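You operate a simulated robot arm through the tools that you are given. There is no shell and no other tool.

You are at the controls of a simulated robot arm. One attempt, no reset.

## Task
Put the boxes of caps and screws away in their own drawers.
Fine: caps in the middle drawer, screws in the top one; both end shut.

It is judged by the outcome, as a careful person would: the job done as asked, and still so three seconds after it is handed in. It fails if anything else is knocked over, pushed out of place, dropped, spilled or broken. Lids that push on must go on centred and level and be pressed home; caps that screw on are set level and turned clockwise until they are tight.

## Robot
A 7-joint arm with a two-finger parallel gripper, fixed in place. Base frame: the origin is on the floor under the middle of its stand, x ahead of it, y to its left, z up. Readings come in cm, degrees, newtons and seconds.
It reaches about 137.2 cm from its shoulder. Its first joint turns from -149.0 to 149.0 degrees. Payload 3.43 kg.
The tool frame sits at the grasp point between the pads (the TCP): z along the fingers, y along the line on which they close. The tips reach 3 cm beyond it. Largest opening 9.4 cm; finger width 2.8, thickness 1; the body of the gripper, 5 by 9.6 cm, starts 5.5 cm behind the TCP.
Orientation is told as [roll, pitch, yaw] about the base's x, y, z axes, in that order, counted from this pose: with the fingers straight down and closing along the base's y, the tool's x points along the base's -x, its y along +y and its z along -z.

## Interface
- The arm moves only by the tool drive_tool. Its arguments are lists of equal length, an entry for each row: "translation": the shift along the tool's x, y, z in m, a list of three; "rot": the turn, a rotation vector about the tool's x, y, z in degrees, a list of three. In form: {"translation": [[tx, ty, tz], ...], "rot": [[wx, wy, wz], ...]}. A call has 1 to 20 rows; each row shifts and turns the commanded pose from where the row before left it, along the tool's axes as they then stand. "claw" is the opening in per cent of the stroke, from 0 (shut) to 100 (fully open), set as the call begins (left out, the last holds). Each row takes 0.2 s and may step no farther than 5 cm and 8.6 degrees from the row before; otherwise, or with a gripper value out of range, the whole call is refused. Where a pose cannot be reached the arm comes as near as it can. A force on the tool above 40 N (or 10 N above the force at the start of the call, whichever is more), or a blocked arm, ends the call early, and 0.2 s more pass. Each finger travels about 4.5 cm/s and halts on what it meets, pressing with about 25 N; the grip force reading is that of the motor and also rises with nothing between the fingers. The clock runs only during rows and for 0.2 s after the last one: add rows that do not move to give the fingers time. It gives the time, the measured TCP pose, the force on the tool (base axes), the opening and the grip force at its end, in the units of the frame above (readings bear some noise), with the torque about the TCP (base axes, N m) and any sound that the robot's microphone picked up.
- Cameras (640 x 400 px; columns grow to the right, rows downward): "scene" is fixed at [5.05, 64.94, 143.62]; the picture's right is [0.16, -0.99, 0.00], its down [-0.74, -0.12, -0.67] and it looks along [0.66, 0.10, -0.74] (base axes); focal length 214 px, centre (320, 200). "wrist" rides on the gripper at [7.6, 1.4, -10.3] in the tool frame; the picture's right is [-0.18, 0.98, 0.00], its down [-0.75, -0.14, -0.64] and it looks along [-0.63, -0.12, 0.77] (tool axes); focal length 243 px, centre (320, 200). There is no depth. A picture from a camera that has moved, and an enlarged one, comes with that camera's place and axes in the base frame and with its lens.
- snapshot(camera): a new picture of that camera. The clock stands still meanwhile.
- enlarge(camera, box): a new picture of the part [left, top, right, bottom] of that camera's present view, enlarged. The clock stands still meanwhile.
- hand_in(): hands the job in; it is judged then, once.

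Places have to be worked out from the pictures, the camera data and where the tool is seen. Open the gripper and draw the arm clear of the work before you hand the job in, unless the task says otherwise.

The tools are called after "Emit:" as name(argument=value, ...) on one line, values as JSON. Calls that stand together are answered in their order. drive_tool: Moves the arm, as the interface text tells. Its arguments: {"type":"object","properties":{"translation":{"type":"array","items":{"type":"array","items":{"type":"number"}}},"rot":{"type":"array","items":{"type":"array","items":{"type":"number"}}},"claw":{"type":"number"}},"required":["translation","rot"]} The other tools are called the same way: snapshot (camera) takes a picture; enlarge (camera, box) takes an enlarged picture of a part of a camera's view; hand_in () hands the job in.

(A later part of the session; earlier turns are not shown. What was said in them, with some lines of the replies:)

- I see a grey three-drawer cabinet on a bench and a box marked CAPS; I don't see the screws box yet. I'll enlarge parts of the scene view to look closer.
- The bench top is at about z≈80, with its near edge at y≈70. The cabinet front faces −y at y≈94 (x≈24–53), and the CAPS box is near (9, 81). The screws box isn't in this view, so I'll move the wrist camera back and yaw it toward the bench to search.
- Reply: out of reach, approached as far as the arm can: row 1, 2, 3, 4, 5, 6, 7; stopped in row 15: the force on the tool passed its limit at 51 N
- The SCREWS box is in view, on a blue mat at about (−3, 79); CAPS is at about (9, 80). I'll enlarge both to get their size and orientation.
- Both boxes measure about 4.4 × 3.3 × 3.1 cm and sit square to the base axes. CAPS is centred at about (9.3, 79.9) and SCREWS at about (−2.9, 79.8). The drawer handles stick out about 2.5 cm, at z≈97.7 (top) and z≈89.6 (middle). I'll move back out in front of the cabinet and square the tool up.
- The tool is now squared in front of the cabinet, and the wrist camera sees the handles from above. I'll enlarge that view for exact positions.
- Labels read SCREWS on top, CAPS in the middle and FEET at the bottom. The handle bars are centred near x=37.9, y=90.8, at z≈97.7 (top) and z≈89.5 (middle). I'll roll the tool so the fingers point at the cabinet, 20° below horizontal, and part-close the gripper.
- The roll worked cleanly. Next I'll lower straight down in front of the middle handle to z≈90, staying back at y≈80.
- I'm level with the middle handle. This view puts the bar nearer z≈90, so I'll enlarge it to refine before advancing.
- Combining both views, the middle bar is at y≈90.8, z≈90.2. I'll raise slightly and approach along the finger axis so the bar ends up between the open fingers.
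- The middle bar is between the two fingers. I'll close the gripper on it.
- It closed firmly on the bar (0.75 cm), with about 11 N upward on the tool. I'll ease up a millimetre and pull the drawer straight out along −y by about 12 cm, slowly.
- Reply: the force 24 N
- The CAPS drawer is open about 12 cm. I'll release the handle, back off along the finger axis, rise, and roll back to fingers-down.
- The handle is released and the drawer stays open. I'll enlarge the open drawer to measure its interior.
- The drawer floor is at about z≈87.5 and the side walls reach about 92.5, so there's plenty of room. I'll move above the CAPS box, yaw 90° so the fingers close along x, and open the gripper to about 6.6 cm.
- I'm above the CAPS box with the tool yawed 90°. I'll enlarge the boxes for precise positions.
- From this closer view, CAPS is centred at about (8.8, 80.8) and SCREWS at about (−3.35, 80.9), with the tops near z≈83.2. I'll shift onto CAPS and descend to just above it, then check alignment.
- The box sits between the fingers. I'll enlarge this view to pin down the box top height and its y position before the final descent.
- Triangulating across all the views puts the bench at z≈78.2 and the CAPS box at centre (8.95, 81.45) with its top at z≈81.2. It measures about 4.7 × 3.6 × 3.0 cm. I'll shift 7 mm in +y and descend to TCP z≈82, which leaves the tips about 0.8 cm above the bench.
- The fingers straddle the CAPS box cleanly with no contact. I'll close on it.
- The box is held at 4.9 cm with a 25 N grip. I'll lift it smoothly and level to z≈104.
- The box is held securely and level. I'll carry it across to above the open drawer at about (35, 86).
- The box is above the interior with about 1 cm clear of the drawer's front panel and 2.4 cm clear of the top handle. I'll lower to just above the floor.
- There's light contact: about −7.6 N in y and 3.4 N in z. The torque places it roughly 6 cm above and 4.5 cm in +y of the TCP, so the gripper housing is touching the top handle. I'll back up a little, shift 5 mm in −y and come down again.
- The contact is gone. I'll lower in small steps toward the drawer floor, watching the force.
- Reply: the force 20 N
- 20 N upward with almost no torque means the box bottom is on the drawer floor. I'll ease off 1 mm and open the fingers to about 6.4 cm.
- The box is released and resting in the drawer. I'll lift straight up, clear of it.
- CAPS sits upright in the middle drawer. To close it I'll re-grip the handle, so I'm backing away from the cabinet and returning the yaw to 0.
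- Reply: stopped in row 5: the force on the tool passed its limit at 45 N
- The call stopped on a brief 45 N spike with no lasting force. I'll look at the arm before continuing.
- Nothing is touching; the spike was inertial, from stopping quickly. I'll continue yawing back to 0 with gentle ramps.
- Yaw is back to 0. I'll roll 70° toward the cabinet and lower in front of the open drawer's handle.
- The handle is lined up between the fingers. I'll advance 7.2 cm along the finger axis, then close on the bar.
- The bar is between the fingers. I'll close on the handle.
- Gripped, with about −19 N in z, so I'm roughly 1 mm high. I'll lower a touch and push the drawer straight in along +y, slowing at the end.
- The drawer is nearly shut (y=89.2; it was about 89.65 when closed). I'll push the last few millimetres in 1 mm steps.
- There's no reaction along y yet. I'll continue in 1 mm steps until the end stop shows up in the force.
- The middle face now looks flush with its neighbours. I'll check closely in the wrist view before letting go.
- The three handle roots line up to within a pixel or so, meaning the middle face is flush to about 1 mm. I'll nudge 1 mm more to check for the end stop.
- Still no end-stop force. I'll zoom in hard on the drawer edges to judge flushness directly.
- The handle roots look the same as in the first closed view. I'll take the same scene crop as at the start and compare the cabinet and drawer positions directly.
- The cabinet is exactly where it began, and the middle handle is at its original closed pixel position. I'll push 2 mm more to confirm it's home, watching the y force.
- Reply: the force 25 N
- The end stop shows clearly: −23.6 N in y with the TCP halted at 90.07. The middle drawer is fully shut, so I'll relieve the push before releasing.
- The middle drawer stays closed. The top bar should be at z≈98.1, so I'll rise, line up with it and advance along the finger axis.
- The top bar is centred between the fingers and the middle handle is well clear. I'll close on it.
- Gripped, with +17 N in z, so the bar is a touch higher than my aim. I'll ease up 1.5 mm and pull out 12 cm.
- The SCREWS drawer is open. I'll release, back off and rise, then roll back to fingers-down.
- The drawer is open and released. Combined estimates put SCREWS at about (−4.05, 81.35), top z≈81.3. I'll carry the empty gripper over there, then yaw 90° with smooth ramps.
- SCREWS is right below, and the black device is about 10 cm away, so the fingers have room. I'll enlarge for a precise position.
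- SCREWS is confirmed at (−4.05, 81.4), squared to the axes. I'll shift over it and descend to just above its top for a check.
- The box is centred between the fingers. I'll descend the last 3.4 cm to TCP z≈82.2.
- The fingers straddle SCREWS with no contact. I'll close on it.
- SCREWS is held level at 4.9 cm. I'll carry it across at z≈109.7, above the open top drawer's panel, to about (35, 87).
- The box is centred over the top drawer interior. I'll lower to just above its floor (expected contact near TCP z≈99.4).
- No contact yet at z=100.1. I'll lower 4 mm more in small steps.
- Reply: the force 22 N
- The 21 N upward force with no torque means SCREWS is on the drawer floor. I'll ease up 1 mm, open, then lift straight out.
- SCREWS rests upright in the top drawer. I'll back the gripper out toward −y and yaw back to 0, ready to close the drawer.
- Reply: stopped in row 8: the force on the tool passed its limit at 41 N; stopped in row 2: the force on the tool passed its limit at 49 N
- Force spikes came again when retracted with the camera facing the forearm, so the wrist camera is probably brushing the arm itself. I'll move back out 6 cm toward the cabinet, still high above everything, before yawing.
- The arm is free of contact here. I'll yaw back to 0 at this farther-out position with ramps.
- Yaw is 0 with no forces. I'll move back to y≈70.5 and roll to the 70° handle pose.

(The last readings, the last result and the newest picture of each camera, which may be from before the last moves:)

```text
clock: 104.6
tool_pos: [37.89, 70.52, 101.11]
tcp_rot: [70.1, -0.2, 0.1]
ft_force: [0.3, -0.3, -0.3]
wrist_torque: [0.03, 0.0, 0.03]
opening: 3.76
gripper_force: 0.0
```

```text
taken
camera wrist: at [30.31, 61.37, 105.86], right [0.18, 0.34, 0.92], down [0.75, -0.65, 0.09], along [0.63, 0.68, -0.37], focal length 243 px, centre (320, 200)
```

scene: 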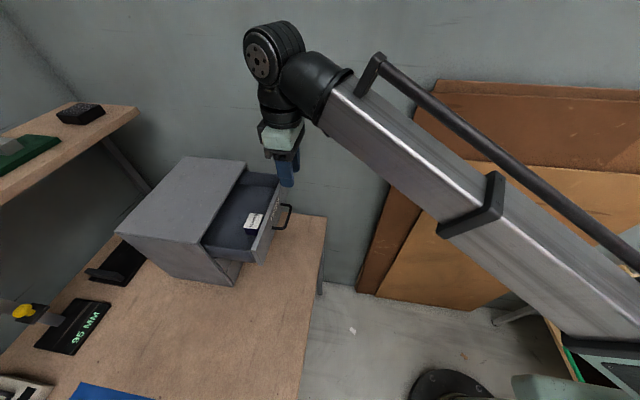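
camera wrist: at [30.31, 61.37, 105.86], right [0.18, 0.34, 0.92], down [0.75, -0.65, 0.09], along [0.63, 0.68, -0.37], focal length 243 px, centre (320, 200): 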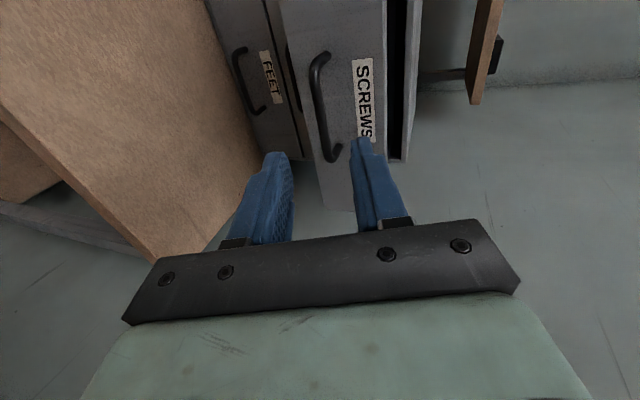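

The top handle is lined up. I'll advance 7.3 cm along the finger axis and close on it.

Emit:
drive_tool(translation=[[0, 0.0005, 0.015], [0, 0.0006, 0.022], [0, 0.0005, 0.022], [0, 0, 0.0142], [0, 0, 0]], rot=[[0, 0, 0], [0, 0, 0], [0, 0, 0], [0, 0, 0], [0, 0, 0]])

Emit:
snapshot(camera="wrist")

```text
clock: 105.8
tool_pos: [38.06, 77.46, 98.67]
tcp_rot: [70.0, -0.2, 0.1]
ft_force: [-0.4, -0.9, 0.5]
wrist_torque: [0.0, 0.01, 0.01]
opening: 3.76
gripper_force: 0.0
```

```text
taken
camera wrist: at [30.38, 68.29, 103.55], right [0.18, 0.34, 0.92], down [0.75, -0.65, 0.09], along [0.63, 0.68, -0.37], focal length 243 px, centre (320, 200)
```

wrist: 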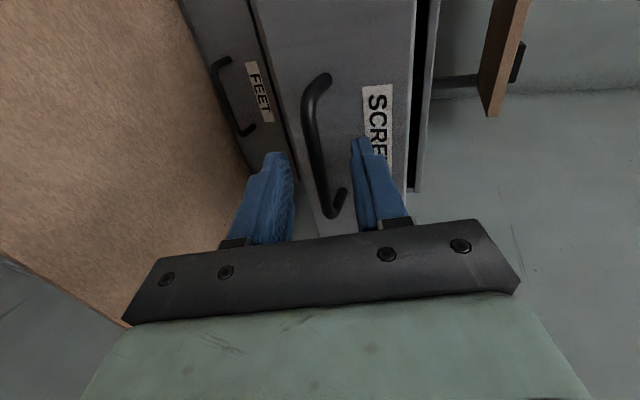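

The bar is between the fingers, so I'll close.

Emit:
drive_tool(translation=[[0, 0, 0], [0, 0, 0], [0, 0, 0], [0, 0, 0]], rot=[[0, 0, 0], [0, 0, 0], [0, 0, 0], [0, 0, 0]], claw=0)

```text
clock: 106.8
tool_pos: [37.99, 77.46, 98.7]
tcp_rot: [70.2, -0.2, 0.1]
ft_force: [1.2, 0.4, -0.1]
wrist_torque: [-0.04, -0.14, -0.01]
opening: 0.76
gripper_force: 41.3
```

Gripped with nearly zero side load. I'll push the drawer in about 11.8 cm, slowing near the end.

Emit:
drive_tool(translation=[[0, 0.0017, 0.0047], [0, 0.0034, 0.0094], [0, 0.0034, 0.0094], [0, 0.0034, 0.0094], [0, 0.0034, 0.0094], [0, 0.0034, 0.0094], [0, 0.0034, 0.0094], [0, 0.0034, 0.0094], [0, 0.0034, 0.0094], [0, 0.0034, 0.0094], [0, 0.0034, 0.0094], [0, 0.0017, 0.0047], [0, 0.0017, 0.0047], [0, 0.001, 0.0028], [0, 0, 0]], rot=[[0, 0, 0], [0, 0, 0], [0, 0, 0], [0, 0, 0], [0, 0, 0], [0, 0, 0], [0, 0, 0], [0, 0, 0], [0, 0, 0], [0, 0, 0], [0, 0, 0], [0, 0, 0], [0, 0, 0], [0, 0, 0], [0, 0, 0]])

Emit:
enlarge(camera="scene", box=[160, 140, 352, 290])

```text
clock: 110.0
tool_pos: [38.11, 89.24, 98.74]
tcp_rot: [70.1, -0.2, 0.0]
ft_force: [7.3, -0.7, 8.6]
wrist_torque: [0.11, -0.21, -0.04]
opening: 0.76
gripper_force: 41.8
```

```text
2.67 times, centred on (256, 215) of scene
camera zoom: at [5.05, 64.94, 143.62], right [0.16, -0.99, 0.0], down [-0.74, -0.12, -0.67], along [0.66, 0.1, -0.74], focal length 572 px, centre (491, 160)
```

zoom: 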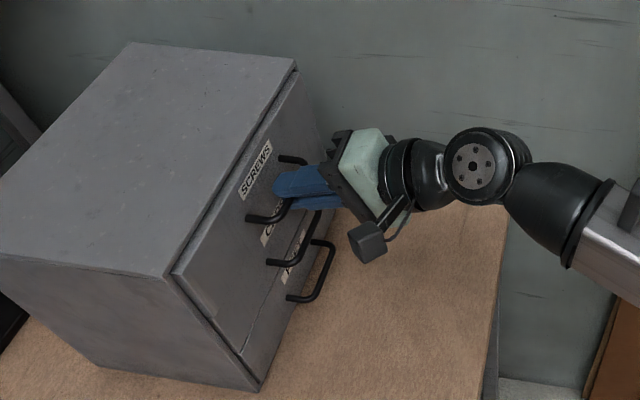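

Nearly home. I'll continue in 1 mm steps toward the end stop.

Emit:
drive_tool(translation=[[0, 0.00034, 0.00094], [0, 0.00034, 0.00094], [0, 0.00034, 0.00094], [0, 0.00034, 0.00094], [0, 0.00034, 0.00094], [0, 0, 0]], rot=[[0, 0, 0], [0, 0, 0], [0, 0, 0], [0, 0, 0], [0, 0, 0], [0, 0, 0]])

```text
clock: 111.4
tool_pos: [38.08, 89.61, 98.79]
tcp_rot: [70.0, -0.2, 0.0]
ft_force: [8.8, -9.7, 12.3]
wrist_torque: [0.13, -0.24, -0.22]
opening: 0.76
gripper_force: 41.4
```

Some y reaction (−9.7 N) is appearing. I'll push another 1 mm and check the picture.

Emit:
drive_tool(translation=[[0, 0.00034, 0.00094], [0, 0, 0]], rot=[[0, 0, 0], [0, 0, 0]])

Emit:
enlarge(camera="scene", box=[100, 140, 340, 290])

```text
clock: 112.0
tool_pos: [38.04, 89.58, 98.78]
tcp_rot: [70.0, -0.1, 0.0]
ft_force: [9.0, -23.3, 11.1]
wrist_torque: [0.06, -0.35, -0.48]
opening: 0.74
gripper_force: 41.8
```

```text
2.67 times, centred on (220, 215) of scene
camera zoom: at [5.05, 64.94, 143.62], right [0.16, -0.99, 0.0], down [-0.74, -0.12, -0.67], along [0.66, 0.1, -0.74], focal length 572 px, centre (587, 160)
```

zoom: 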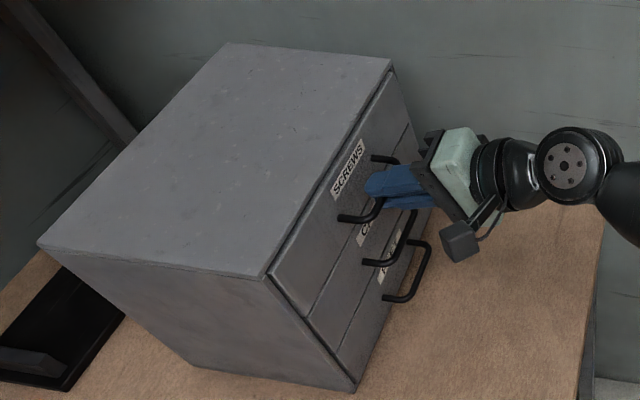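

The end stop is reached: the position held while the force rose to −23 N, and the handle is at its original closed pixels. I'll relieve the push, release and back away.

Emit:
drive_tool(translation=[[0, -0.0007, -0.002], [0, 0, 0]], rot=[[0, 0, 0], [0, 0, 0]])

Emit:
drive_tool(translation=[[0, 0, 0], [0, 0, 0], [0, 0, 0], [0, 0, -0.01], [0, 0, -0.02], [0, 0, -0.03], [0, 0, -0.03], [0, 0, -0.03], [0, 0, -0.02], [0, 0, -0.01], [0, 0, 0]], rot=[[0, 0, 0], [0, 0, 0], [0, 0, 0], [0, 0, 0], [0, 0, 0], [0, 0, 0], [0, 0, 0], [0, 0, 0], [0, 0, 0], [0, 0, 0], [0, 0, 0]], claw=40)

Emit:
snapshot(camera="wrist")

Emit:
enlarge(camera="scene", box=[100, 140, 340, 290])

```text
clock: 112.6
tool_pos: [38.14, 89.52, 98.79]
tcp_rot: [70.1, -0.1, 0.1]
ft_force: [8.8, -6.8, 11.5]
wrist_torque: [0.12, -0.33, -0.34]
opening: 0.74
gripper_force: 42.5
```

```text
clock: 115.0
tool_pos: [38.01, 75.51, 103.83]
tcp_rot: [70.1, -0.3, 0.1]
ft_force: [-0.6, 0.8, 0.0]
wrist_torque: [-0.01, 0.01, 0.01]
opening: 3.76
gripper_force: 0.1
```

```text
taken
camera wrist: at [30.32, 66.3, 108.64], right [0.18, 0.34, 0.92], down [0.75, -0.65, 0.09], along [0.63, 0.68, -0.37], focal length 243 px, centre (320, 200)
```

wrist: 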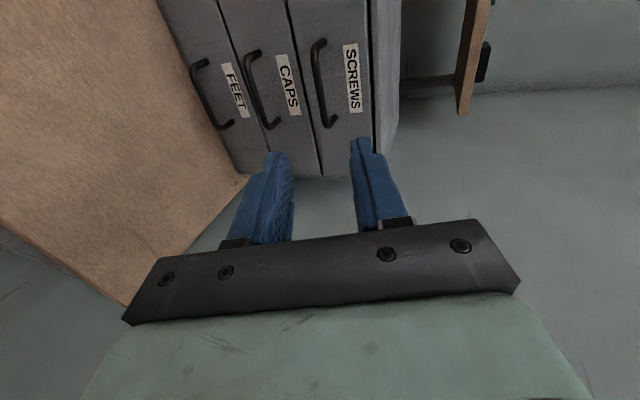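

```text
2.67 times, centred on (220, 215) of scene
camera zoom: at [5.05, 64.94, 143.62], right [0.16, -0.99, 0.0], down [-0.74, -0.12, -0.67], along [0.66, 0.1, -0.74], focal length 572 px, centre (587, 160)
```

zoom: 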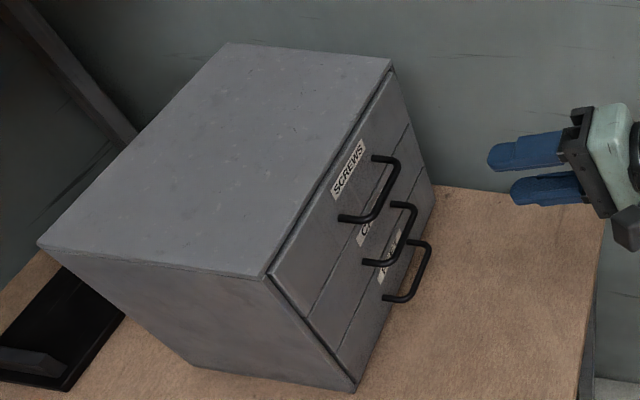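

All three fronts look flush, matching the opening picture. I'll do a close flushness check, raise the arm clear and fully open the gripper.

Emit:
enlarge(camera="wrist", box=[150, 0, 430, 185])

Emit:
drive_tool(translation=[[0, 0, -0.015], [0, 0, -0.025], [0, 0.01, -0.02], [0, 0.025, -0.009], [0, 0.03, -0.011], [0, 0.025, -0.009], [0, 0.012, -0.004], [0, 0, 0], [0, 0, 0]], rot=[[0, 0, 0], [0, 0, 0], [0, 0, 0], [0, 0, 0], [0, 0, 0], [0, 0, 0], [0, 0, 0], [0, 0, 0], [0, 0, 0]], claw=100)

Emit:
snapshot(camera="scene")

Emit:
snapshot(camera="wrist")

```text
2.16 times, centred on (290, 92) of wrist
camera zoom: at [30.32, 66.3, 108.64], right [0.18, 0.34, 0.92], down [0.75, -0.65, 0.09], along [0.63, 0.68, -0.37], focal length 525 px, centre (385, 432)
```

zoom: 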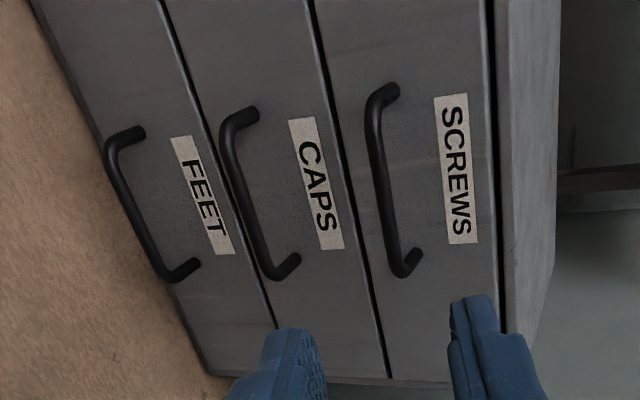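

```text
clock: 117.0
tool_pos: [38.05, 70.29, 116.57]
tcp_rot: [70.2, -0.2, 0.1]
ft_force: [0.3, 0.6, 0.1]
wrist_torque: [-0.01, 0.01, -0.03]
opening: 9.41
gripper_force: 0.0
```

```text
taken
```

scene: 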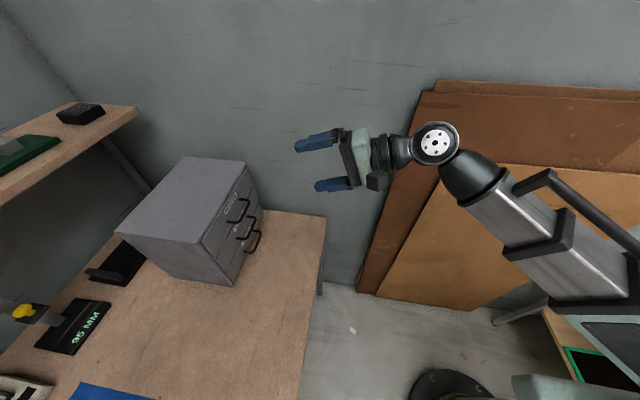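

```text
taken
camera wrist: at [30.3, 61.12, 121.36], right [0.18, 0.34, 0.92], down [0.75, -0.65, 0.09], along [0.63, 0.68, -0.37], focal length 243 px, centre (320, 200)
```

wrist: 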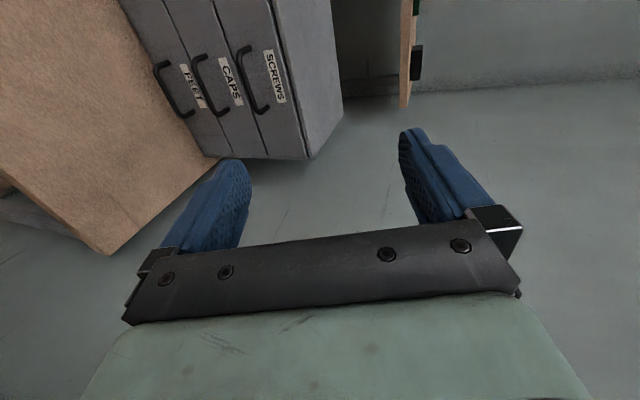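

CAPS is in the middle drawer and SCREWS in the top one. Both drawers are shut against their end stops, the cabinet hasn't moved, and everything else I can see on the bench is untouched. The gripper is open and the arm is clear, so I'm handing the job in.

Emit:
hand_in()

```text
The job is handed in.
```

The caps box is in the middle drawer and the screws box is in the top one, and both drawers are shut. I pushed each drawer in until it hit its end stop. The last pictures show both fronts flush, the cabinet in its original place and nothing else visible on the bench disturbed.

- **Handle contact:** while I lowered the caps, the gripper housing lightly touched the top drawer's handle (about 8 N). I backed off and shifted over before setting the box down.
- **Force stops:** four moves stopped early on brief force spikes while the arm was pulled back, clear of the bench. The gripper was empty each time. I think the wrist camera was brushing the arm, but I didn't confirm it.

I opened the gripper and moved the arm clear before handing in.
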